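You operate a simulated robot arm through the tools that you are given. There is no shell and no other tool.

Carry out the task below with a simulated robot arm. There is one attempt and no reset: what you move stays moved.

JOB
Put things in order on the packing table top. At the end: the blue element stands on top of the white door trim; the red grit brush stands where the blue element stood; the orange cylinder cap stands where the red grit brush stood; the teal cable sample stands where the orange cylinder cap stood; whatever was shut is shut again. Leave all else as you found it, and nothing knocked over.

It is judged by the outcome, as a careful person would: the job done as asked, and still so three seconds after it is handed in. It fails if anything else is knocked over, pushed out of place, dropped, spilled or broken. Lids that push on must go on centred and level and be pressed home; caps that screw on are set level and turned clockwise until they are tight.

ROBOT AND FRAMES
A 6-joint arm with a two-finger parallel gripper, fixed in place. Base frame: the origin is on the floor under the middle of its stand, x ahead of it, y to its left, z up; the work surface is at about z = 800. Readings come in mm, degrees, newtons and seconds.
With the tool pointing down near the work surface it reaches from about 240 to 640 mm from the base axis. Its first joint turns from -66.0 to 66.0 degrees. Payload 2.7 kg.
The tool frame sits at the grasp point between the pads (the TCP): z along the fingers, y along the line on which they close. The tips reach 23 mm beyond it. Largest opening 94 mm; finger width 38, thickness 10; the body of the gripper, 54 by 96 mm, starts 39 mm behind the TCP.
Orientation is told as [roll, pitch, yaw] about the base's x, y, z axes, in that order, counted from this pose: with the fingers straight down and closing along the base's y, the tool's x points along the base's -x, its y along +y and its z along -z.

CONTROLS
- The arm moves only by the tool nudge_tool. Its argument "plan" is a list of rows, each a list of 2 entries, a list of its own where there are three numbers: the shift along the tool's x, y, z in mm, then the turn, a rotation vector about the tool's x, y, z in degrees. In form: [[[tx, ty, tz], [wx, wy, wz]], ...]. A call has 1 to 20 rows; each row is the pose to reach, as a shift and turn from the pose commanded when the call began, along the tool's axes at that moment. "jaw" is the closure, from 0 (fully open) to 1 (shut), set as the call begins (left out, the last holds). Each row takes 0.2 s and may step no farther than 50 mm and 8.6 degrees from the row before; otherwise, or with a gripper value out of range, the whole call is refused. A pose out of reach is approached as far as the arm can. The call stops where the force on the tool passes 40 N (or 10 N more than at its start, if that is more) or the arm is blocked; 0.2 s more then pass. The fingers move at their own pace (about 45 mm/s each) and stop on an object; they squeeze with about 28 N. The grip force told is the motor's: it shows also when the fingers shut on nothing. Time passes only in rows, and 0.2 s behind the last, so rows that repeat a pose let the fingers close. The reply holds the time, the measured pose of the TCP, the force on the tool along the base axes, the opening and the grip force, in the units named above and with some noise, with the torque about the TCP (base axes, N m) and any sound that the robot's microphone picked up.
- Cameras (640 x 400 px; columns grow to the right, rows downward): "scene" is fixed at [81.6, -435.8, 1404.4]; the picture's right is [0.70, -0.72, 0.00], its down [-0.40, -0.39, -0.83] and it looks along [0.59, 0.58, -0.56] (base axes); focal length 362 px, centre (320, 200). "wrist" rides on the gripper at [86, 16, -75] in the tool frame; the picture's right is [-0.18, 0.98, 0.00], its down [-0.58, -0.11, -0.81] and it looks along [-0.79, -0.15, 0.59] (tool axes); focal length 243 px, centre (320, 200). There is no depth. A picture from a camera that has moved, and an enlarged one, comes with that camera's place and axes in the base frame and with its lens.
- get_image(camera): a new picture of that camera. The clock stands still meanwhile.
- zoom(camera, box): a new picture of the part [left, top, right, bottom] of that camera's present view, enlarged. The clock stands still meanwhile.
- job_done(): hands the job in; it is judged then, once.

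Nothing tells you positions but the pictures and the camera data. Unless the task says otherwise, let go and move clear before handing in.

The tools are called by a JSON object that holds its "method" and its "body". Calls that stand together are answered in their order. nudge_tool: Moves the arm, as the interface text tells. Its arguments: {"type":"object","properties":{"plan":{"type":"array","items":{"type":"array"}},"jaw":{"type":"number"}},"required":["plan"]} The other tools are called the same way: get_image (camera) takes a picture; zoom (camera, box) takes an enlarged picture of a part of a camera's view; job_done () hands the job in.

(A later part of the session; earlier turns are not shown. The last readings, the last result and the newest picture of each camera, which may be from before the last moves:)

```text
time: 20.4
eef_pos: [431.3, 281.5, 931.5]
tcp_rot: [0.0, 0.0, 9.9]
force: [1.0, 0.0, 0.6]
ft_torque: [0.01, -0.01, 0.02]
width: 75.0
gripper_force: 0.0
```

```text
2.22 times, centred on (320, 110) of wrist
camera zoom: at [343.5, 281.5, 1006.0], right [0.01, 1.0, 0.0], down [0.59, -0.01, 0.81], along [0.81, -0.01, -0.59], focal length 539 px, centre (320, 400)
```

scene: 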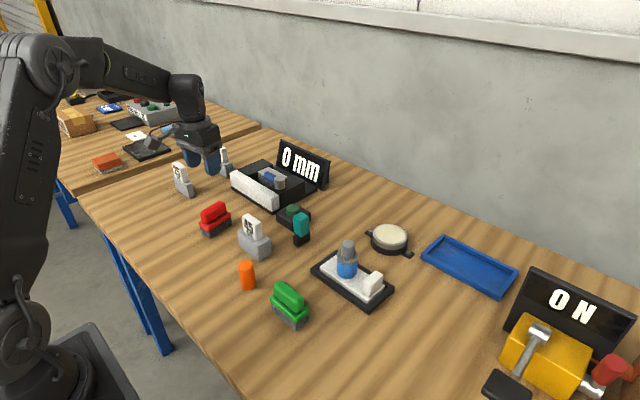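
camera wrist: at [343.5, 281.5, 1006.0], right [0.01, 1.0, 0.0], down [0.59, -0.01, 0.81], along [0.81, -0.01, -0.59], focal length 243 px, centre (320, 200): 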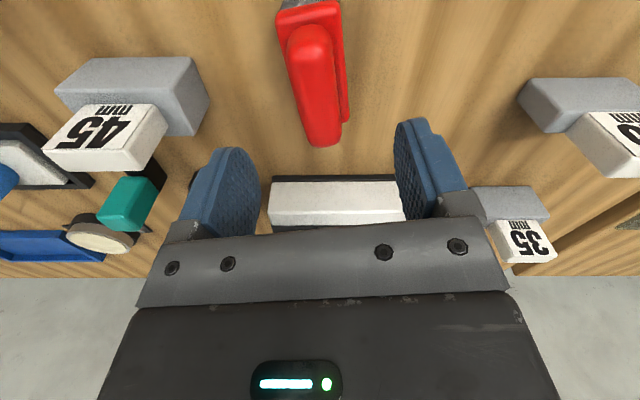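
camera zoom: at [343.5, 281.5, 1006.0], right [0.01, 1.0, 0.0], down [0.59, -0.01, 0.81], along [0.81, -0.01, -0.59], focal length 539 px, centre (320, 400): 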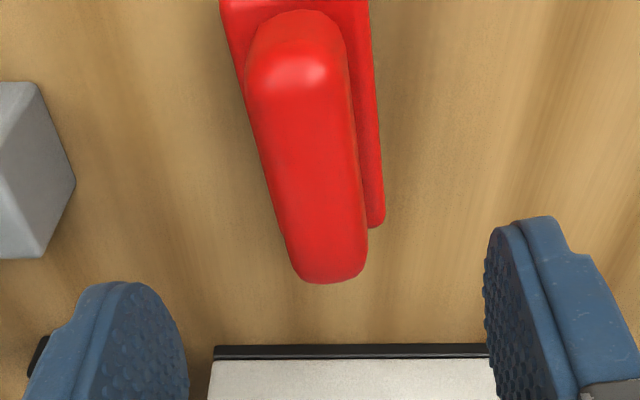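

The handle runs from (401.5,275) to (460,284), centred on the tool within 1 mm. I'll lower to z≈867 so the fingertips stay just above the brush's lower plate.

{"method": "nudge_tool", "body": {"plan": [[[0, -0.8, 20], [0, 0, 0]], [[0, -0.8, 42], [0, 0, 0]], [[0, -0.8, 58], [0, 0, 0]], [[0, -0.8, 64], [0, 0, 0]], [[0, -0.8, 64], [0, 0, 0]]], "jaw": 0.2}}

{"method": "zoom", "body": {"camera": "scene", "box": [180, 140, 270, 245]}}

{"method": "get_image", "body": {"camera": "wrist"}}

```text
time: 21.6
eef_pos: [432.9, 279.8, 867.4]
tcp_rot: [0.0, 0.0, 10.0]
force: [-0.2, 0.3, 0.6]
ft_torque: [0.0, -0.02, -0.03]
width: 75.4
gripper_force: 0.1
```

```text
3.81 times, centred on (225, 192) of scene
camera zoom: at [81.6, -435.8, 1404.4], right [0.7, -0.72, 0.0], down [-0.4, -0.39, -0.83], along [0.59, 0.58, -0.56], focal length 1378 px, centre (682, 229)
```

zoom: 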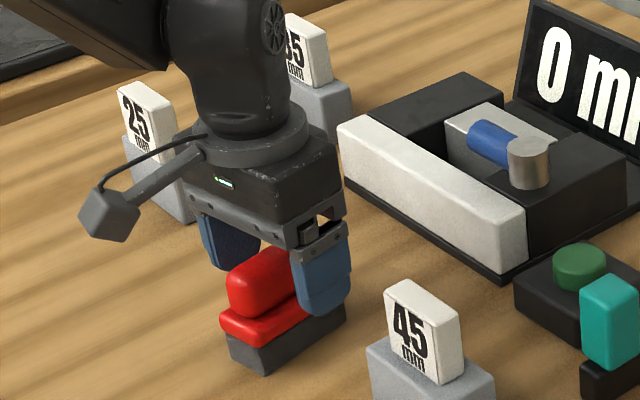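

```text
taken
camera wrist: at [344.8, 279.8, 942.3], right [0.01, 1.0, 0.0], down [0.59, -0.01, 0.81], along [0.81, -0.01, -0.59], focal length 243 px, centre (320, 200)
```

wrist: 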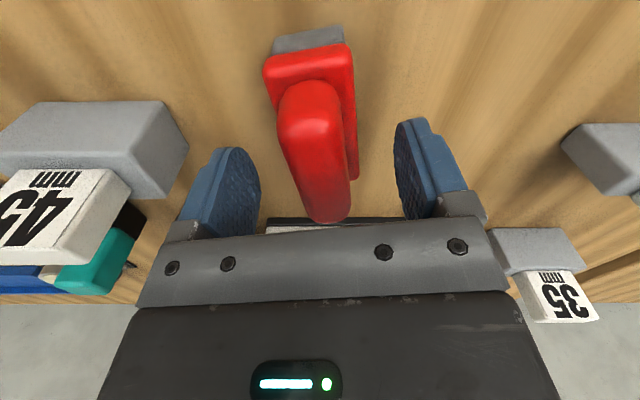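

The handle is between the fingers; closing now.

{"method": "nudge_tool", "body": {"plan": [[[0, 0, 0], [0, 0, 0]], [[0, 0, 0], [0, 0, 0]], [[0, 0, 0], [0, 0, 0]], [[0, 0, 0], [0, 0, 0]], [[0, 0, 0], [0, 0, 0]], [[0, 0, 0], [0, 0, 0]]], "jaw": 1}}

{"method": "get_image", "body": {"camera": "wrist"}}

{"method": "zoom", "body": {"camera": "scene", "box": [180, 160, 260, 245]}}

```text
time: 23.0
eef_pos: [431.9, 279.9, 868.8]
tcp_rot: [0.0, 0.0, 10.0]
force: [0.1, -0.4, 1.5]
ft_torque: [0.0, -0.02, -0.01]
width: 25.7
gripper_force: 28.0
```

```text
taken
camera wrist: at [344.8, 279.8, 942.5], right [0.01, 1.0, 0.0], down [0.59, -0.01, 0.81], along [0.81, -0.01, -0.59], focal length 243 px, centre (320, 200)
```

wrist: 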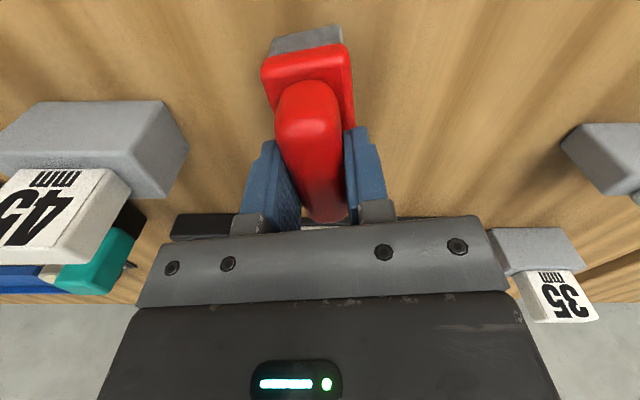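

```text
4.71 times, centred on (220, 202) of scene
camera zoom: at [81.6, -435.8, 1404.4], right [0.7, -0.72, 0.0], down [-0.4, -0.39, -0.83], along [0.59, 0.58, -0.56], focal length 1702 px, centre (791, 188)
```

zoom: 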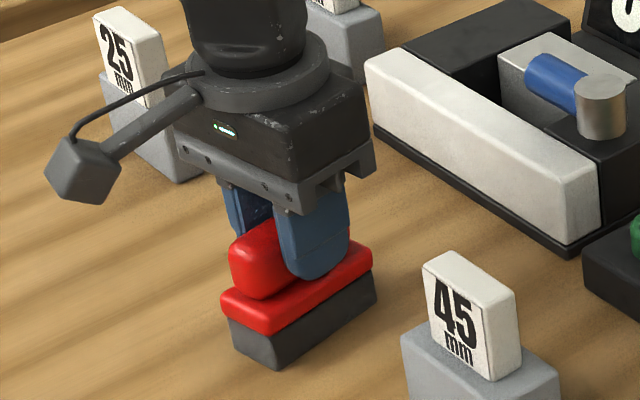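

The brush is gripped (25.7 mm). I'll lift it 100 mm, carry it to above (327.5, 419.7) and stop there high to check.

{"method": "nudge_tool", "body": {"plan": [[[0, 0, -10], [0, 0, 0]], [[0, 0, -40], [0, 0, 0]], [[0, 0, -75], [0, 0, 0]], [[0, 0, -100], [0, 0, 0]], [[13, 26, -100], [0, 0, 0]], [[26, 52, -100], [0, 0, 0]], [[39, 78, -100], [0, 0, 0]], [[52, 104, -100], [0, 0, 0]], [[65, 130, -100], [0, 0, 0]], [[77.6, 155.8, -100], [0, 0, 0]], [[77.6, 155.8, -100], [0, 0, 0]]], "jaw": 1}}

{"method": "get_image", "body": {"camera": "wrist"}}

{"method": "get_image", "body": {"camera": "scene"}}

```text
time: 25.4
eef_pos: [329.1, 420.6, 967.5]
tcp_rot: [0.0, 0.1, 10.1]
force: [0.3, -0.1, -1.2]
ft_torque: [-0.03, 0.01, 0.02]
width: 25.4
gripper_force: 28.1
```

```text
taken
camera wrist: at [241.2, 420.3, 1042.4], right [0.01, 1.0, 0.0], down [0.59, -0.01, 0.81], along [0.81, -0.01, -0.59], focal length 243 px, centre (320, 200)
```

wrist: 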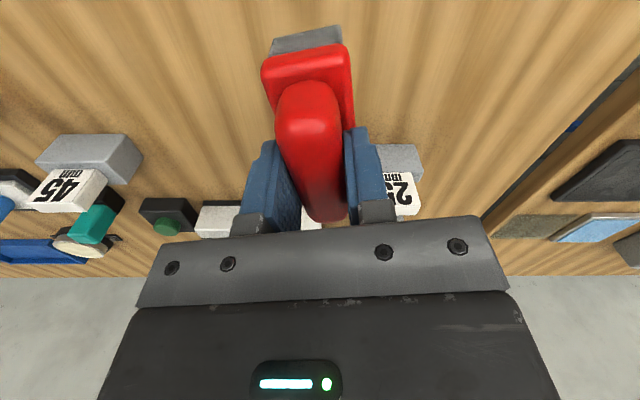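

```text
taken
```

scene: 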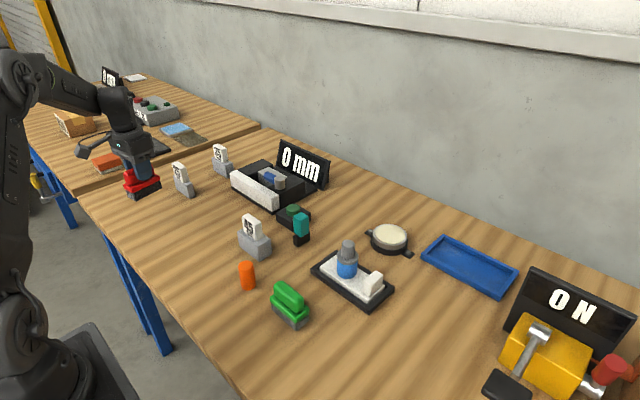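

The brush hangs level above the target at TCP (328.7, 419.5). I'll lower to just above the surface and then ease it down.

{"method": "nudge_tool", "body": {"plan": [[[0, 0, 30], [0, 0, 0]], [[0, 0, 60], [0, 0, 0]], [[0, 0, 85], [0, 0, 0]], [[0, 0, 94], [0, 0, 0]], [[0, 0, 98], [0, 0, 0]], [[0, 0, 100], [0, 0, 0]], [[0, 0, 100], [0, 0, 0]]], "jaw": 1}}

{"method": "zoom", "body": {"camera": "scene", "box": [100, 150, 200, 240]}}

{"method": "get_image", "body": {"camera": "wrist"}}

```text
time: 27.0
eef_pos: [328.2, 419.8, 869.1]
tcp_rot: [0.0, 0.0, 10.1]
force: [-0.4, 0.4, -0.3]
ft_torque: [0.0, 0.0, -0.01]
width: 25.5
gripper_force: 27.9
```

```text
4.44 times, centred on (150, 195) of scene
camera zoom: at [81.6, -435.8, 1404.4], right [0.7, -0.72, 0.0], down [-0.4, -0.39, -0.83], along [0.59, 0.58, -0.56], focal length 1607 px, centre (1076, 222)
```

zoom: 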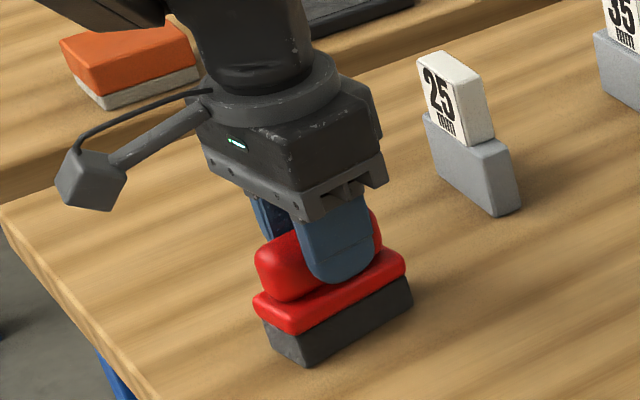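

```text
taken
camera wrist: at [241.0, 419.6, 943.3], right [0.01, 1.0, 0.0], down [0.59, -0.01, 0.81], along [0.81, -0.01, -0.59], focal length 243 px, centre (320, 200)
```

wrist: 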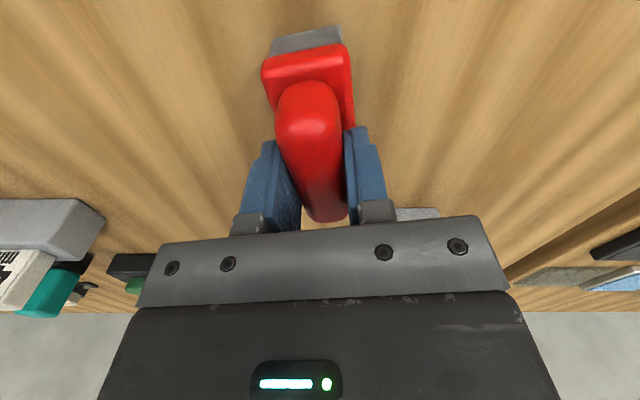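

No contact force yet; I'll ease down by another 1.5 mm.

{"method": "nudge_tool", "body": {"plan": [[[0, 0, 0.7], [0, 0, 0]], [[0, 0, 1.5], [0, 0, 0]], [[0, 0, 1.5], [0, 0, 0]]], "jaw": 1}}

```text
time: 27.8
eef_pos: [328.6, 418.0, 868.0]
tcp_rot: [0.0, -0.1, 10.0]
force: [0.3, -0.6, 4.4]
ft_torque: [-0.09, 0.2, 0.04]
width: 25.1
gripper_force: 28.4
```

Light contact at 4.4 N: the brush rests on the table. I'll open the fingers and then rise straight up.

{"method": "nudge_tool", "body": {"plan": [[[0, 0, 0], [0, 0, 0]], [[0, 0, 0], [0, 0, 0]], [[0, 0, 0], [0, 0, 0]], [[0, 0, 0], [0, 0, 0]]], "jaw": 0.35}}

{"method": "get_image", "body": {"camera": "wrist"}}

```text
time: 28.8
eef_pos: [329.4, 419.8, 867.1]
tcp_rot: [0.0, 0.1, 10.0]
force: [0.0, -0.1, -0.2]
ft_torque: [-0.03, 0.01, -0.01]
width: 61.2
gripper_force: 0.0
```

```text
taken
camera wrist: at [240.9, 419.4, 942.0], right [0.01, 1.0, 0.0], down [0.59, -0.01, 0.81], along [0.81, -0.01, -0.59], focal length 243 px, centre (320, 200)
```

wrist: 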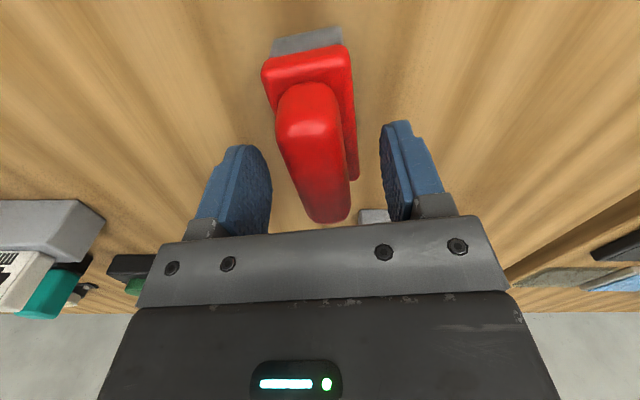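

The fingers are clear of the brush, which stands still. I'll rise 120 mm and travel to a viewing spot behind the orange cap at about (367,58).

{"method": "nudge_tool", "body": {"plan": [[[0, 0, -20], [0, 0, 0]], [[0, 0, -50], [0, 0, 0]], [[0, 0, -90], [0, 0, 0]], [[0, 0, -120], [0, 0, 0]], [[7.7, -35.4, -120], [0, 0, 0]], [[15.3, -70.7, -120], [0, 0, 0]], [[23, -106, -120], [0, 0, 0]], [[30.6, -141.4, -120], [0, 0, 0]], [[38.3, -176.8, -120], [0, 0, 0]], [[46, -212, -120], [0, 0, 0]], [[53.6, -247.5, -120], [0, 0, 0]], [[61.3, -283, -120], [0, 0, 0]], [[69, -318, -120], [0, 0, 0]], [[76.6, -353.6, -120], [0, 0, 0]], [[76.6, -353.6, -120], [0, 0, 0]]], "jaw": 0.35}}

{"method": "get_image", "body": {"camera": "wrist"}}

{"method": "get_image", "body": {"camera": "scene"}}

{"method": "zoom", "body": {"camera": "scene", "box": [225, 245, 275, 300]}}

```text
time: 32.0
eef_pos: [316.6, 59.0, 988.9]
tcp_rot: [0.1, 0.0, 9.9]
force: [-0.8, 0.6, 0.1]
ft_torque: [-0.02, 0.01, 0.0]
width: 61.2
gripper_force: 0.0
```

```text
taken
camera wrist: at [228.3, 59.0, 1063.4], right [0.01, 1.0, 0.0], down [0.59, -0.01, 0.81], along [0.81, -0.01, -0.59], focal length 243 px, centre (320, 200)
```

wrist: 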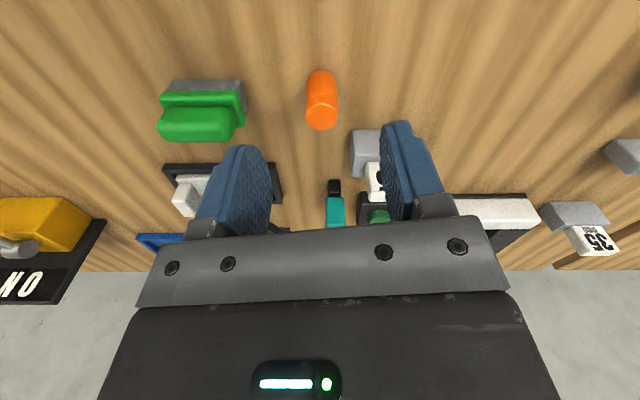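

```text
taken
```

scene: 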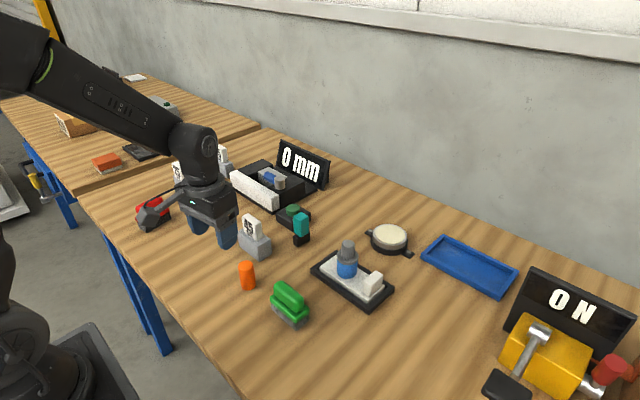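

```text
7.27 times, centred on (250, 272) of scene
camera zoom: at [81.6, -435.8, 1404.4], right [0.7, -0.72, 0.0], down [-0.4, -0.39, -0.83], along [0.59, 0.58, -0.56], focal length 2630 px, centre (829, -327)
```

zoom: 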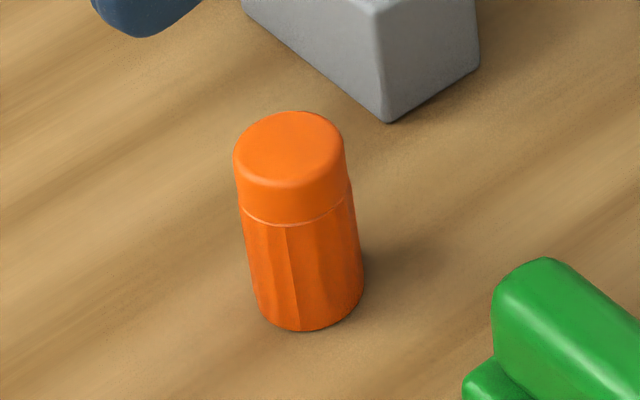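

{"method": "zoom", "body": {"camera": "wrist", "box": [270, 50, 370, 150]}}

{"method": "zoom", "body": {"camera": "wrist", "box": [300, 110, 440, 235]}}

{"method": "zoom", "body": {"camera": "scene", "box": [320, 225, 400, 305]}}

```text
4.00 times, centred on (320, 100) of wrist
camera zoom: at [228.3, 59.0, 1063.4], right [0.01, 1.0, 0.0], down [0.59, -0.01, 0.81], along [0.81, -0.01, -0.59], focal length 970 px, centre (320, 600)
```

zoom: 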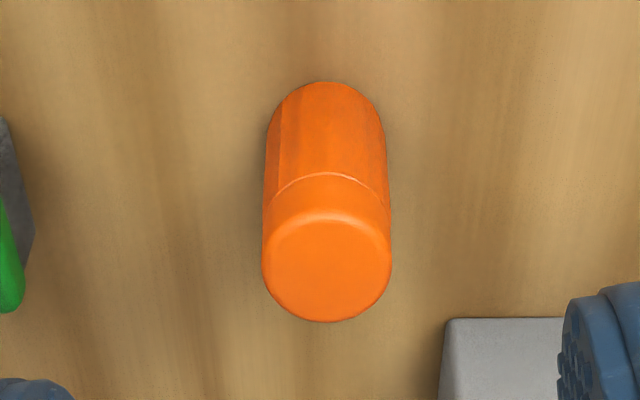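

```text
3.20 times, centred on (370, 172) of wrist
camera zoom: at [228.3, 59.0, 1063.4], right [0.01, 1.0, 0.0], down [0.59, -0.01, 0.81], along [0.81, -0.01, -0.59], focal length 776 px, centre (160, 288)
```

zoom: 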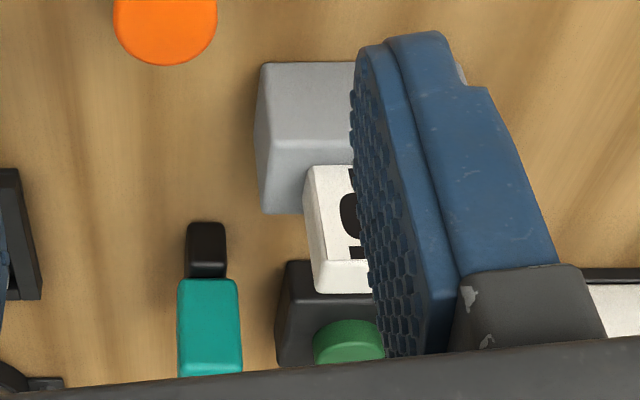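

```text
5.00 times, centred on (360, 265) of scene
camera zoom: at [81.6, -435.8, 1404.4], right [0.7, -0.72, 0.0], down [-0.4, -0.39, -0.83], along [0.59, 0.58, -0.56], focal length 1808 px, centre (120, -125)
```

zoom: 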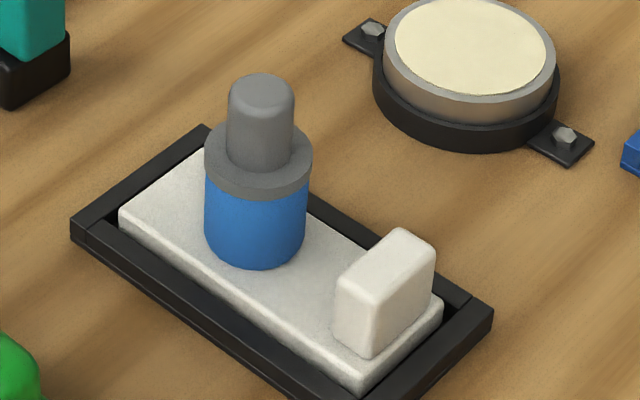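

The orange cap stands at about (370,60), 31 mm wide and 60 mm tall. I'll go above it at z≈905 and re-check alignment.

{"method": "nudge_tool", "body": {"plan": [[[-27, -4, 20], [0, 0, 0]], [[-53.7, -7.6, 40], [0, 0, 0]], [[-53.7, -7.6, 65], [0, 0, 0]], [[-53.7, -7.6, 83], [0, 0, 0]], [[-53.7, -7.6, 83], [0, 0, 0]]], "jaw": 0.35}}

{"method": "get_image", "body": {"camera": "wrist"}}

{"method": "zoom", "body": {"camera": "wrist", "box": [270, 60, 370, 160]}}

{"method": "zoom", "body": {"camera": "scene", "box": [200, 200, 300, 310]}}

```text
time: 33.2
eef_pos: [370.2, 57.8, 905.6]
tcp_rot: [0.0, 0.0, 9.9]
force: [0.0, 0.0, 1.1]
ft_torque: [0.0, 0.02, -0.01]
width: 61.2
gripper_force: 0.0
```

```text
taken
camera wrist: at [281.3, 58.8, 980.0], right [0.01, 1.0, 0.0], down [0.59, -0.01, 0.81], along [0.81, -0.01, -0.59], focal length 243 px, centre (320, 200)
```

wrist: 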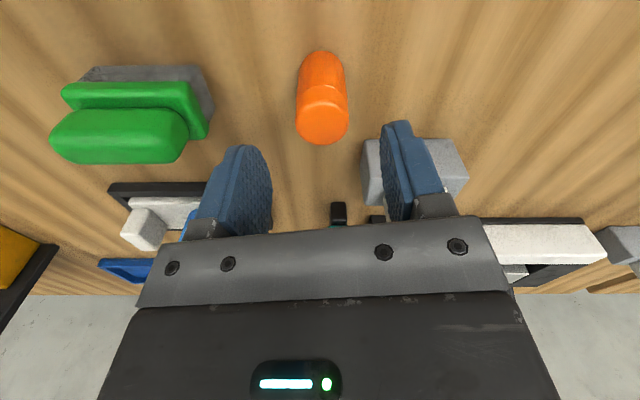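

```text
4.00 times, centred on (320, 110) of wrist
camera zoom: at [281.3, 58.8, 980.0], right [0.01, 1.0, 0.0], down [0.59, -0.01, 0.81], along [0.81, -0.01, -0.59], focal length 970 px, centre (320, 560)
```

zoom: 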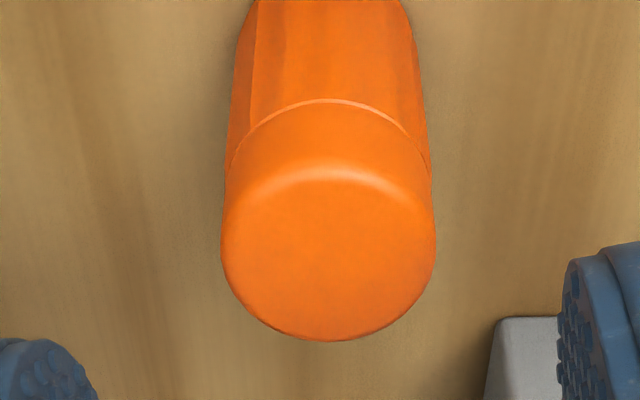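

```text
3.64 times, centred on (250, 255) of scene
camera zoom: at [81.6, -435.8, 1404.4], right [0.7, -0.72, 0.0], down [-0.4, -0.39, -0.83], along [0.59, 0.58, -0.56], focal length 1315 px, centre (574, 0)
```

zoom: 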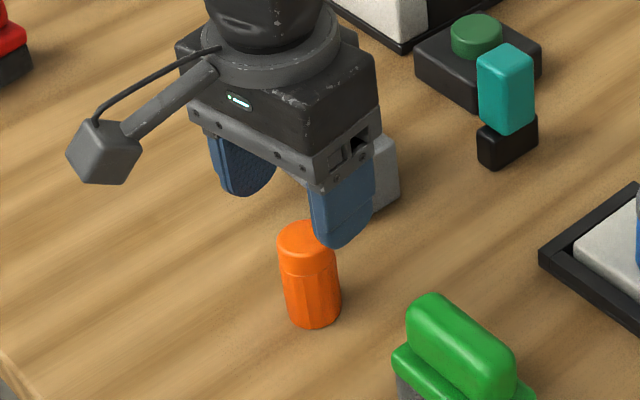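

Aligned within about 1 mm of (369.7, 59.2). I'll lower to z≈833 around the cap.

{"method": "nudge_tool", "body": {"plan": [[[-1.1, 1.0, 20], [0, 0, 0]], [[-1.1, 1.0, 42], [0, 0, 0]], [[-1.1, 1.0, 62], [0, 0, 0]], [[-1.1, 1.0, 72], [0, 0, 0]], [[-1.1, 1.0, 72], [0, 0, 0]]], "jaw": 0.35}}

{"method": "get_image", "body": {"camera": "wrist"}}

{"method": "zoom", "body": {"camera": "scene", "box": [200, 200, 300, 310]}}

```text
time: 34.4
eef_pos: [371.3, 60.1, 831.5]
tcp_rot: [0.0, 0.0, 10.0]
force: [-1.1, -1.4, 0.1]
ft_torque: [0.01, 0.02, 0.02]
width: 61.1
gripper_force: 0.1
```

```text
taken
camera wrist: at [283.0, 59.8, 906.1], right [0.01, 1.0, 0.0], down [0.59, -0.01, 0.81], along [0.81, -0.01, -0.59], focal length 243 px, centre (320, 200)
```

wrist: 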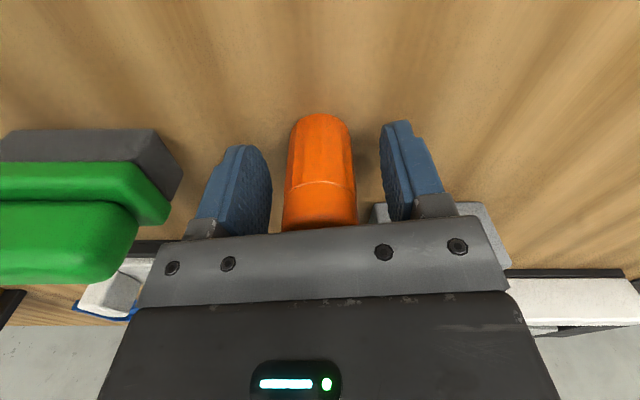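

```text
3.64 times, centred on (250, 255) of scene
camera zoom: at [81.6, -435.8, 1404.4], right [0.7, -0.72, 0.0], down [-0.4, -0.39, -0.83], along [0.59, 0.58, -0.56], focal length 1315 px, centre (574, 0)
```

zoom: 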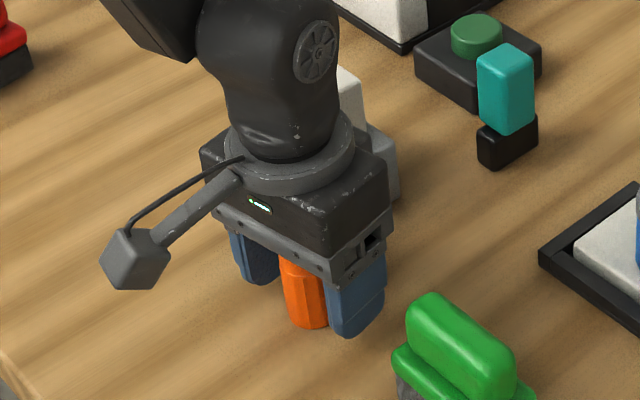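

The cap is centred between the fingers; closing.

{"method": "nudge_tool", "body": {"plan": [[[0, 0, 0], [0, 0, 0]], [[0, 0, 0], [0, 0, 0]], [[0, 0, 0], [0, 0, 0]], [[0, 0, 0], [0, 0, 0]], [[0, 0, 0], [0, 0, 0]]], "jaw": 1}}

{"method": "get_image", "body": {"camera": "wrist"}}

```text
time: 35.6
eef_pos: [370.8, 60.0, 833.3]
tcp_rot: [0.0, -0.1, 10.1]
force: [0.5, -0.5, 0.5]
ft_torque: [-0.01, -0.02, -0.01]
width: 33.2
gripper_force: 27.9
```

```text
taken
camera wrist: at [283.0, 59.8, 906.3], right [0.01, 1.0, 0.0], down [0.59, -0.01, 0.81], along [0.81, -0.01, -0.59], focal length 243 px, centre (320, 200)
```

wrist: 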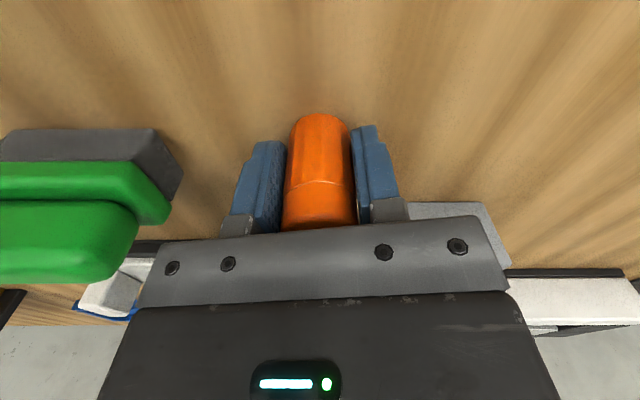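

The cap is gripped (33.2 mm). I'll lift it 120 mm and carry it to above where the brush stood, (431,280).

{"method": "nudge_tool", "body": {"plan": [[[0, 0, -10], [0, 0, 0]], [[0, 0, -45], [0, 0, 0]], [[0, 0, -85], [0, 0, 0]], [[0, 0, -120], [0, 0, 0]], [[-14, 29.5, -120], [0, 0, 0]], [[-28, 59, -120], [0, 0, 0]], [[-42, 88.4, -120], [0, 0, 0]], [[-56, 118, -120], [0, 0, 0]], [[-70, 147.4, -120], [0, 0, 0]], [[-84, 176.8, -120], [0, 0, 0]], [[-98.3, 206.3, -120], [0, 0, 0]], [[-98.3, 206.3, -120], [0, 0, 0]]], "jaw": 1}}

{"method": "get_image", "body": {"camera": "wrist"}}

{"method": "get_image", "body": {"camera": "scene"}}

```text
time: 38.2
eef_pos: [430.9, 280.6, 952.5]
tcp_rot: [0.0, 0.1, 10.0]
force: [-0.2, 0.3, -0.8]
ft_torque: [-0.02, -0.02, 0.0]
width: 33.1
gripper_force: 28.2
```

```text
taken
camera wrist: at [342.5, 281.2, 1027.0], right [0.01, 1.0, 0.0], down [0.59, -0.01, 0.81], along [0.81, -0.01, -0.59], focal length 243 px, centre (320, 200)
```

wrist: 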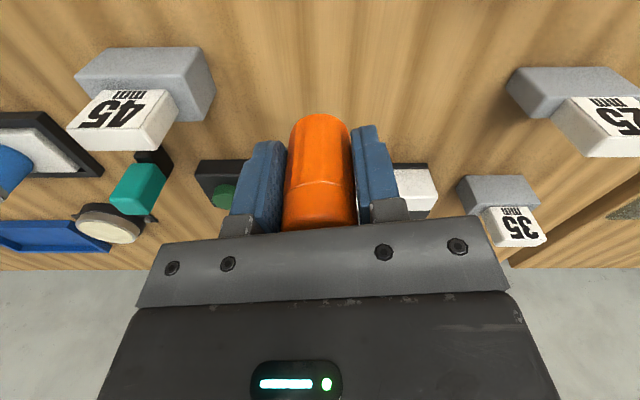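

```text
taken
```

scene: 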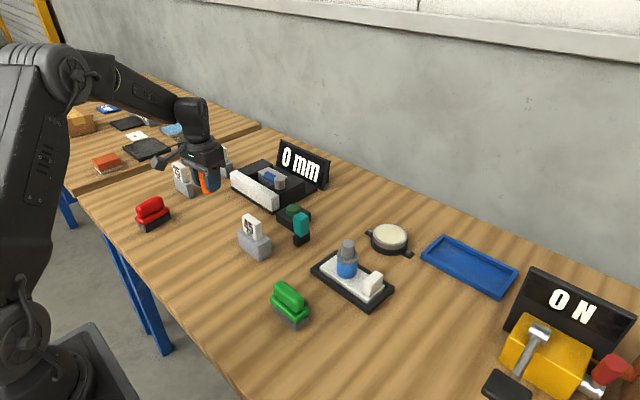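

The cap is above (430.5, 280.5), within a millimetre of the old brush centre. Lowering to just above the table.

{"method": "nudge_tool", "body": {"plan": [[[0, 0, 35], [0, 0, 0]], [[0, 0, 70], [0, 0, 0]], [[0, 0, 100], [0, 0, 0]], [[0, 0, 113], [0, 0, 0]], [[0, 0, 117.5], [0, 0, 0]], [[0, 0, 119.5], [0, 0, 0]], [[0, 0, 119.5], [0, 0, 0]]], "jaw": 1}}

{"method": "zoom", "body": {"camera": "scene", "box": [170, 150, 270, 245]}}

```text
time: 39.8
eef_pos: [431.5, 280.8, 833.4]
tcp_rot: [0.0, 0.1, 10.1]
force: [-0.5, 0.1, -0.2]
ft_torque: [0.0, -0.01, 0.02]
width: 33.1
gripper_force: 28.4
```

```text
4.21 times, centred on (220, 198) of scene
camera zoom: at [81.6, -435.8, 1404.4], right [0.7, -0.72, 0.0], down [-0.4, -0.39, -0.83], along [0.59, 0.58, -0.56], focal length 1522 px, centre (741, 210)
```

zoom: 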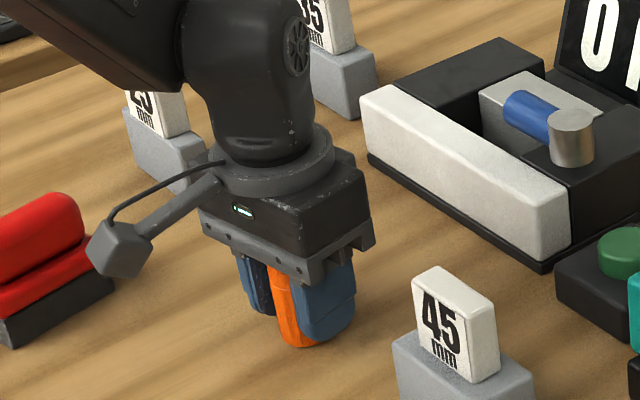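

{"method": "nudge_tool", "body": {"plan": [[[0, 0, 0.8], [0, 0, 0]], [[0, 0, 1.6], [0, 0, 0]], [[0, 0, 1.6], [0, 0, 0]]], "jaw": 1}}

```text
time: 40.6
eef_pos: [430.2, 280.5, 831.9]
tcp_rot: [0.0, -0.1, 10.1]
force: [-0.3, -1.8, 6.5]
ft_torque: [-0.1, 0.03, 0.05]
width: 33.0
gripper_force: 27.5
```

The cap touches the table lightly (6.5 N). I'll open the fingers and confirm it stands.

{"method": "nudge_tool", "body": {"plan": [[[0, 0, -0.5], [0, 0, 0]], [[0, 0, -0.5], [0, 0, 0]], [[0, 0, -0.5], [0, 0, 0]], [[0, 0, -0.5], [0, 0, 0]]], "jaw": 0.35}}

{"method": "get_image", "body": {"camera": "wrist"}}

```text
time: 41.6
eef_pos: [431.4, 280.6, 833.5]
tcp_rot: [0.1, 0.0, 10.0]
force: [0.2, -0.2, 0.8]
ft_torque: [0.01, 0.0, 0.02]
width: 61.0
gripper_force: 0.0
```

```text
taken
camera wrist: at [342.8, 281.0, 905.9], right [0.01, 1.0, 0.0], down [0.59, -0.01, 0.81], along [0.81, -0.01, -0.59], focal length 243 px, centre (320, 200)
```

wrist: 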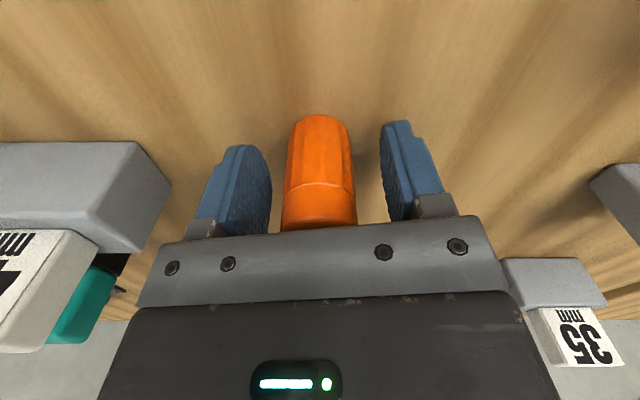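

The orange cap stands free. I'll rise 150 mm and move to a viewing spot behind the teal sample, which I estimate around (552,80).

{"method": "nudge_tool", "body": {"plan": [[[0, 0, -20], [0, 0, 0]], [[0, 0, -60], [0, 0, 0]], [[0, 0, -105], [0, 0, 0]], [[0, 0, -150], [0, 0, 0]], [[-0.6, -34, -150], [0, 0, 0]], [[-1.2, -68, -150], [0, 0, 0]], [[-1.8, -102, -150], [0, 0, 0]], [[-2.4, -136, -150], [0, 0, 0]], [[-3, -170, -150], [0, 0, 0]], [[-3.6, -204.2, -140], [0, 0, 0]], [[-3.6, -204.2, -130], [0, 0, 0]], [[-3.6, -204.2, -130], [0, 0, 0]]], "jaw": 0.1}}

{"method": "get_image", "body": {"camera": "wrist"}}

{"method": "get_image", "body": {"camera": "scene"}}

{"method": "zoom", "body": {"camera": "wrist", "box": [270, 20, 410, 150]}}

```text
time: 44.2
eef_pos: [471.0, 80.4, 960.7]
tcp_rot: [0.0, 0.0, 10.0]
force: [0.4, -0.9, 0.3]
ft_torque: [-0.03, -0.02, 0.02]
width: 84.7
gripper_force: 0.1
```

```text
taken
camera wrist: at [382.9, 80.2, 1035.1], right [0.01, 1.0, 0.0], down [0.59, -0.01, 0.81], along [0.81, -0.01, -0.59], focal length 243 px, centre (320, 200)
```

wrist: 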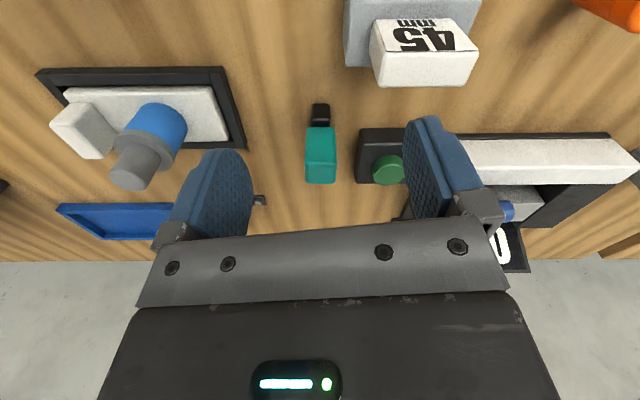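

```text
taken
```

scene: 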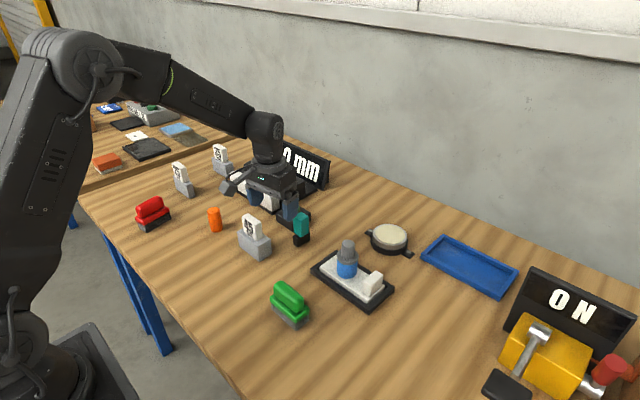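

```text
3.08 times, centred on (340, 85) of wrist
camera zoom: at [382.9, 80.2, 1035.1], right [0.01, 1.0, 0.0], down [0.59, -0.01, 0.81], along [0.81, -0.01, -0.59], focal length 746 px, centre (258, 554)
```

zoom: 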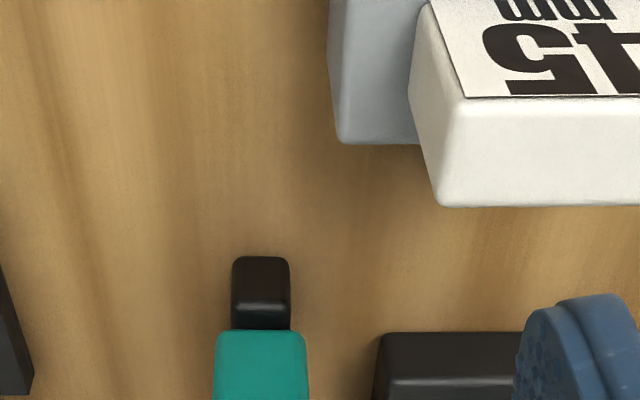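

{"method": "zoom", "body": {"camera": "wrist", "box": [280, 90, 420, 200]}}

{"method": "zoom", "body": {"camera": "scene", "box": [275, 200, 325, 250]}}

```text
3.64 times, centred on (350, 145) of wrist
camera zoom: at [382.9, 80.2, 1035.1], right [0.01, 1.0, 0.0], down [0.59, -0.01, 0.81], along [0.81, -0.01, -0.59], focal length 882 px, centre (211, 400)
```

zoom: 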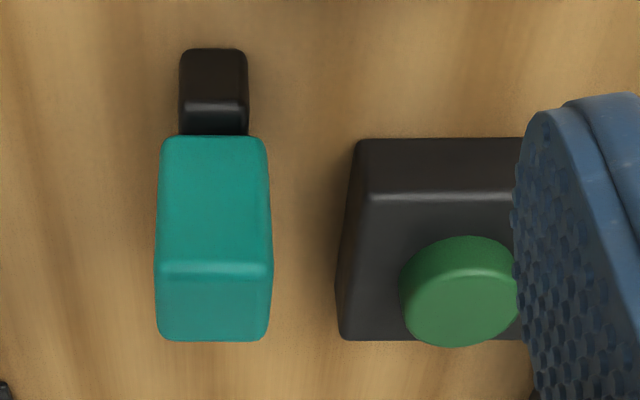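

```text
8.00 times, centred on (300, 225) of scene
camera zoom: at [81.6, -435.8, 1404.4], right [0.7, -0.72, 0.0], down [-0.4, -0.39, -0.83], along [0.59, 0.58, -0.56], focal length 2893 px, centre (480, 0)
```

zoom: 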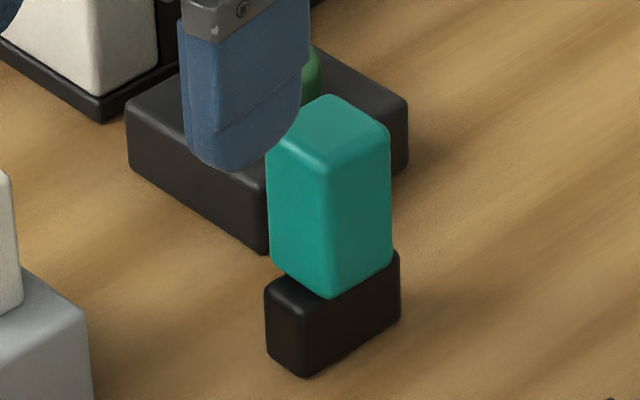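

The teal part spans x≈544–572, y≈65–95, z≈823–875 on a black foot at x≈531–572, and it is aligned with the axes. I'll turn the gripper back to yaw 0 and move above (558,80), with the fingers opened only to about 52 mm because of the button box beside it.

{"method": "nudge_tool", "body": {"plan": [[[-29, -5, 0], [0, 0, 3.5]], [[-58, -10, 0], [0, 0, 7]], [[-86.4, -14.6, 0], [0, 0, 10]], [[-86.4, -14.6, 20], [0, 0, 10]], [[-86.4, -14.6, 35], [0, 0, 10]], [[-86.4, -14.6, 35], [0, 0, 10]]], "jaw": 0.45}}

{"method": "get_image", "body": {"camera": "wrist"}}

{"method": "zoom", "body": {"camera": "wrist", "box": [240, 20, 420, 150]}}

{"method": "zoom", "body": {"camera": "scene", "box": [230, 170, 340, 260]}}

```text
time: 45.6
eef_pos: [556.9, 82.1, 925.8]
tcp_rot: [0.0, 0.0, 0.1]
force: [0.2, -0.1, -0.7]
ft_torque: [0.01, -0.01, 0.01]
width: 51.8
gripper_force: 0.0
```

```text
taken
camera wrist: at [471.0, 97.3, 1001.0], right [0.18, 0.98, 0.0], down [0.58, -0.11, 0.81], along [0.79, -0.15, -0.59], focal length 243 px, centre (320, 200)
```

wrist: 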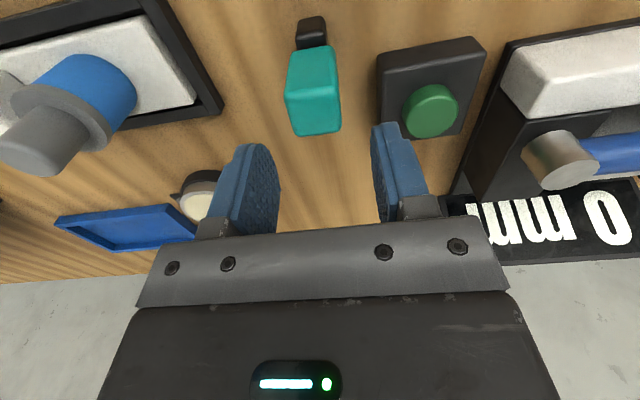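

```text
3.08 times, centred on (330, 85) of wrist
camera zoom: at [471.0, 97.3, 1001.0], right [0.18, 0.98, 0.0], down [0.58, -0.11, 0.81], along [0.79, -0.15, -0.59], focal length 746 px, centre (289, 554)
```

zoom: 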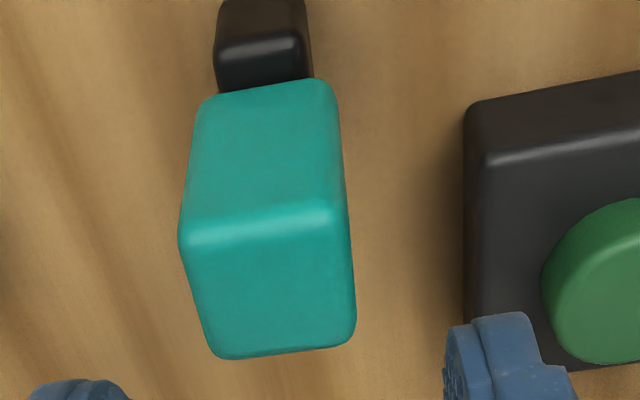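

```text
4.44 times, centred on (285, 215) of scene
camera zoom: at [81.6, -435.8, 1404.4], right [0.7, -0.72, 0.0], down [-0.4, -0.39, -0.83], along [0.59, 0.58, -0.56], focal length 1607 px, centre (476, 133)
```

zoom: 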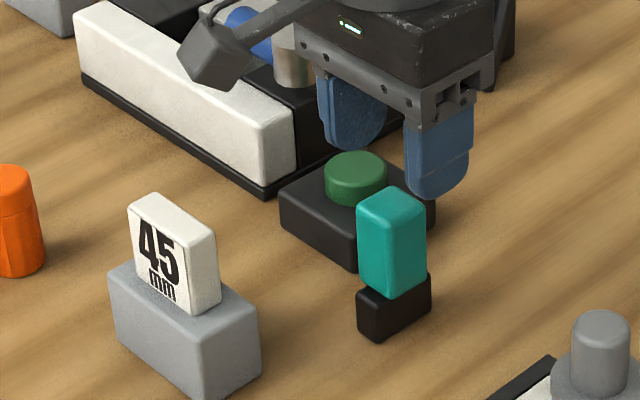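

The teal block is centred at about (556.8, 78.7), 29 mm wide. I'll correct y by about −2.7 mm and lower to z≈852, keeping the fingertips above the black foot.

{"method": "nudge_tool", "body": {"plan": [[[0, -2.7, 10], [0, 0, 0]], [[0, -2.7, 30], [0, 0, 0]], [[0, -2.7, 50], [0, 0, 0]], [[0, -2.7, 66], [0, 0, 0]], [[0, -2.7, 74], [0, 0, 0]], [[0, -2.7, 74], [0, 0, 0]]], "jaw": 0.45}}

{"method": "get_image", "body": {"camera": "wrist"}}

{"method": "zoom", "body": {"camera": "scene", "box": [230, 170, 340, 260]}}

```text
time: 47.0
eef_pos: [557.5, 78.7, 853.0]
tcp_rot: [0.1, -0.1, -0.1]
force: [-0.4, 0.5, 0.0]
ft_torque: [-0.01, 0.0, 0.04]
width: 51.7
gripper_force: 0.0
```

```text
taken
camera wrist: at [471.1, 94.1, 927.3], right [0.18, 0.98, 0.0], down [0.58, -0.11, 0.81], along [0.79, -0.15, -0.59], focal length 243 px, centre (320, 200)
```

wrist: 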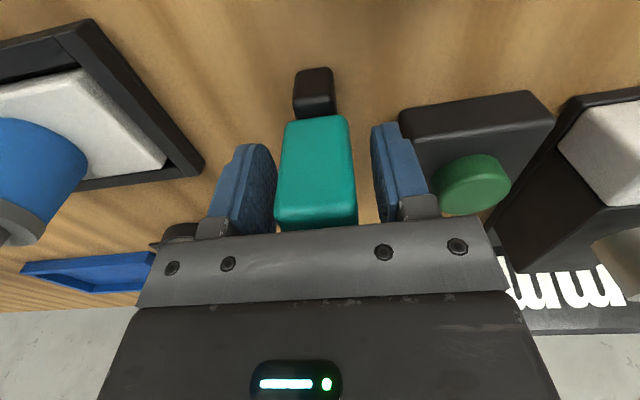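

```text
4.44 times, centred on (285, 215) of scene
camera zoom: at [81.6, -435.8, 1404.4], right [0.7, -0.72, 0.0], down [-0.4, -0.39, -0.83], along [0.59, 0.58, -0.56], focal length 1607 px, centre (476, 133)
```

zoom: 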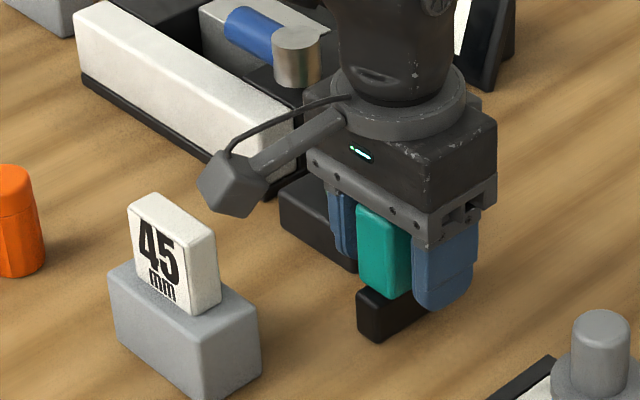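

The teal block sits between the fingers with nothing touching. Closing.

{"method": "nudge_tool", "body": {"plan": [[[0, 0, 0], [0, 0, 0]], [[0, 0, 0], [0, 0, 0]], [[0, 0, 0], [0, 0, 0]], [[0, 0, 0], [0, 0, 0]], [[0, 0, 0], [0, 0, 0]]], "jaw": 1}}

{"method": "nudge_tool", "body": {"plan": [[[0, 0, -5], [0, 0, 0]], [[0, 0, -15], [0, 0, 0]], [[0, 0, -25], [0, 0, 0]], [[0, 0, -25], [0, 0, 0]]], "jaw": 1}}

{"method": "get_image", "body": {"camera": "wrist"}}

{"method": "zoom", "body": {"camera": "scene", "box": [230, 170, 340, 260]}}

```text
time: 48.2
eef_pos: [557.0, 78.7, 852.6]
tcp_rot: [0.0, -0.1, 0.0]
force: [-0.3, -0.9, 0.0]
ft_torque: [0.02, -0.01, -0.02]
width: 29.5
gripper_force: 28.0
```

```text
time: 49.2
eef_pos: [558.1, 79.1, 877.3]
tcp_rot: [-0.1, 0.0, -0.1]
force: [-0.1, 0.1, -0.1]
ft_torque: [0.01, 0.01, 0.0]
width: 29.7
gripper_force: 28.6
```

```text
taken
camera wrist: at [471.0, 95.1, 951.6], right [0.18, 0.98, 0.0], down [0.58, -0.11, 0.81], along [0.79, -0.15, -0.59], focal length 243 px, centre (320, 200)
```

wrist: 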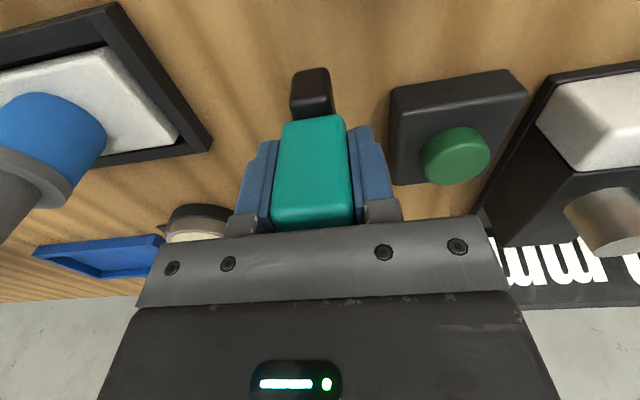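

```text
4.44 times, centred on (285, 215) of scene
camera zoom: at [81.6, -435.8, 1404.4], right [0.7, -0.72, 0.0], down [-0.4, -0.39, -0.83], along [0.59, 0.58, -0.56], focal length 1607 px, centre (476, 133)
```

zoom: 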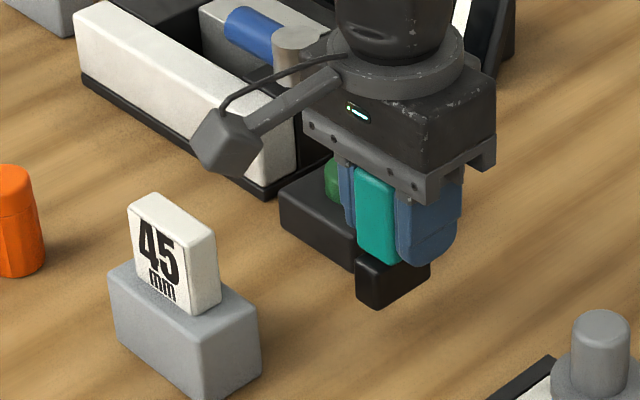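

The black foot lifts together with the teal part, so it is one piece. I'll raise it to z≈985, well above the 45 mm gauge, and carry it to above the orange cap's old spot (370, 59.7).

{"method": "nudge_tool", "body": {"plan": [[[0, 0, -36], [0, 0, 0]], [[0, 0, -72], [0, 0, 0]], [[0, 0, -108], [0, 0, 0]], [[30, -3.2, -108], [0, 0, 0]], [[60, -6.5, -108], [0, 0, 0]], [[90, -9.7, -108], [0, 0, 0]], [[120, -12.9, -108], [0, 0, 0]], [[150, -16.1, -108], [0, 0, 0]], [[181.5, -19.4, -108], [0, 0, 0]], [[181.5, -19.4, -108], [0, 0, 0]]], "jaw": 1}}

{"method": "get_image", "body": {"camera": "wrist"}}

{"method": "get_image", "body": {"camera": "scene"}}

```text
time: 51.4
eef_pos: [375.0, 59.1, 984.0]
tcp_rot: [-0.1, 0.0, 0.0]
force: [0.1, 0.6, -0.6]
ft_torque: [-0.02, -0.01, -0.01]
width: 29.5
gripper_force: 28.1
```

```text
taken
camera wrist: at [288.5, 74.8, 1059.1], right [0.18, 0.98, 0.0], down [0.58, -0.11, 0.81], along [0.79, -0.15, -0.59], focal length 243 px, centre (320, 200)
```

wrist: 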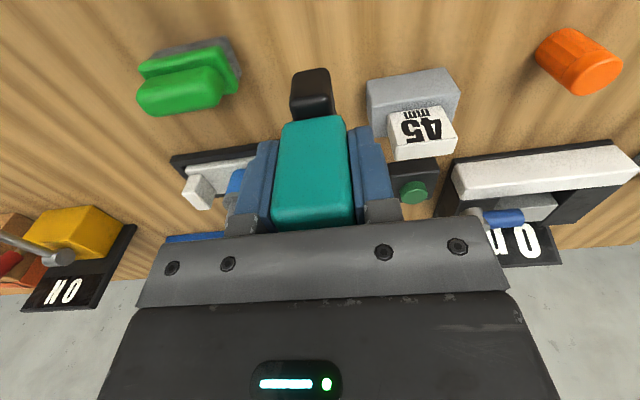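

```text
taken
```

scene: 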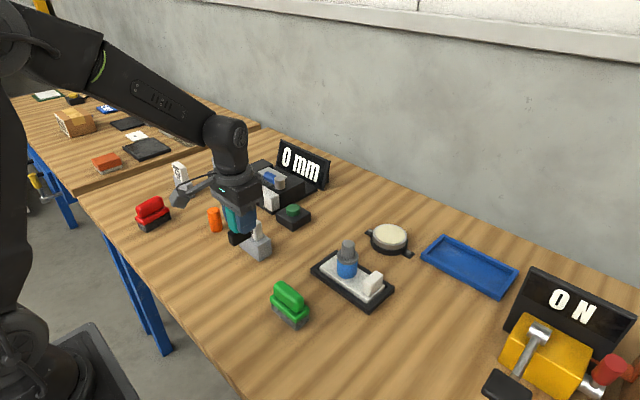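

The sample is above its target at TCP (374.7, 59). I'll apply a 1 mm correction and lower it to just above the table.

{"method": "nudge_tool", "body": {"plan": [[[-0.8, 0.6, 35], [0, 0, 0]], [[-0.8, 0.6, 70], [0, 0, 0]], [[-0.8, 0.6, 105], [0, 0, 0]], [[-0.8, 0.6, 122], [0, 0, 0]], [[-0.8, 0.6, 128], [0, 0, 0]], [[-0.8, 0.6, 130], [0, 0, 0]], [[-0.8, 0.6, 130], [0, 0, 0]]], "jaw": 1}}

{"method": "zoom", "body": {"camera": "scene", "box": [200, 200, 300, 310]}}

{"method": "get_image", "body": {"camera": "wrist"}}

```text
time: 53.0
eef_pos: [376.9, 60.1, 855.0]
tcp_rot: [0.0, 0.0, 0.0]
force: [0.1, 0.2, -0.9]
ft_torque: [-0.01, -0.01, -0.01]
width: 29.6
gripper_force: 27.5
```

```text
3.64 times, centred on (250, 255) of scene
camera zoom: at [81.6, -435.8, 1404.4], right [0.7, -0.72, 0.0], down [-0.4, -0.39, -0.83], along [0.59, 0.58, -0.56], focal length 1315 px, centre (574, 0)
```

zoom: 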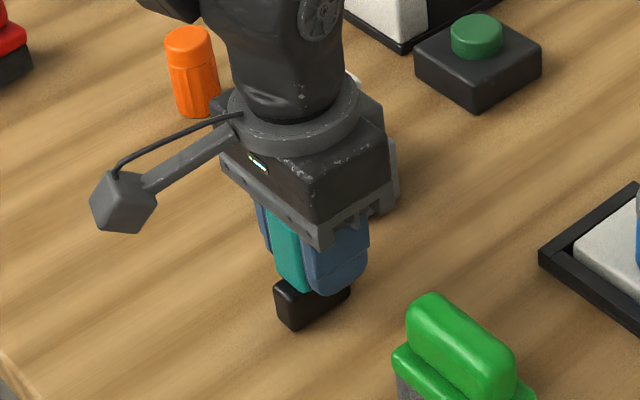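

```text
taken
camera wrist: at [290.7, 75.0, 929.4], right [0.18, 0.98, 0.0], down [0.58, -0.11, 0.81], along [0.79, -0.15, -0.59], focal length 243 px, centre (320, 200)
```

wrist: 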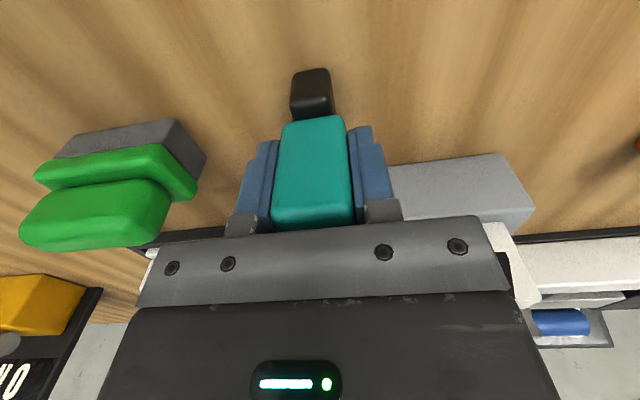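

{"method": "nudge_tool", "body": {"plan": [[[0, 0, 1], [0, 0, 0]], [[0, 0, 2], [0, 0, 0]], [[0, 0, 2], [0, 0, 0]]], "jaw": 1}}

```text
time: 53.8
eef_pos: [377.4, 59.6, 853.9]
tcp_rot: [0.0, 0.0, 0.0]
force: [0.2, -0.5, 0.3]
ft_torque: [0.0, -0.02, 0.03]
width: 29.5
gripper_force: 28.0
```

No contact yet at about 853 mm, so the foot is a hair above the table. Easing down another 1.5 mm.

{"method": "nudge_tool", "body": {"plan": [[[0, 0, 0.7], [0, 0, 0]], [[0, 0, 1.4], [0, 0, 0]], [[0, 0, 1.4], [0, 0, 0]]], "jaw": 1}}

```text
time: 54.6
eef_pos: [376.5, 60.4, 853.4]
tcp_rot: [0.0, -0.1, 0.0]
force: [-3.2, -0.6, 19.5]
ft_torque: [-0.04, 0.42, -0.02]
width: 29.7
gripper_force: 28.6
```

Contact with 19.5 N; I'll back off about 1.3 mm to ease the load before letting go.

{"method": "nudge_tool", "body": {"plan": [[[0, 0, -0.7], [0, 0, 0]], [[0, 0, -1.4], [0, 0, 0]], [[0, 0, -1.4], [0, 0, 0]]], "jaw": 1}}

```text
time: 55.4
eef_pos: [376.9, 58.8, 852.9]
tcp_rot: [0.0, 0.0, 0.0]
force: [0.4, -1.3, 3.9]
ft_torque: [-0.07, -0.06, -0.01]
width: 29.3
gripper_force: 28.3
```

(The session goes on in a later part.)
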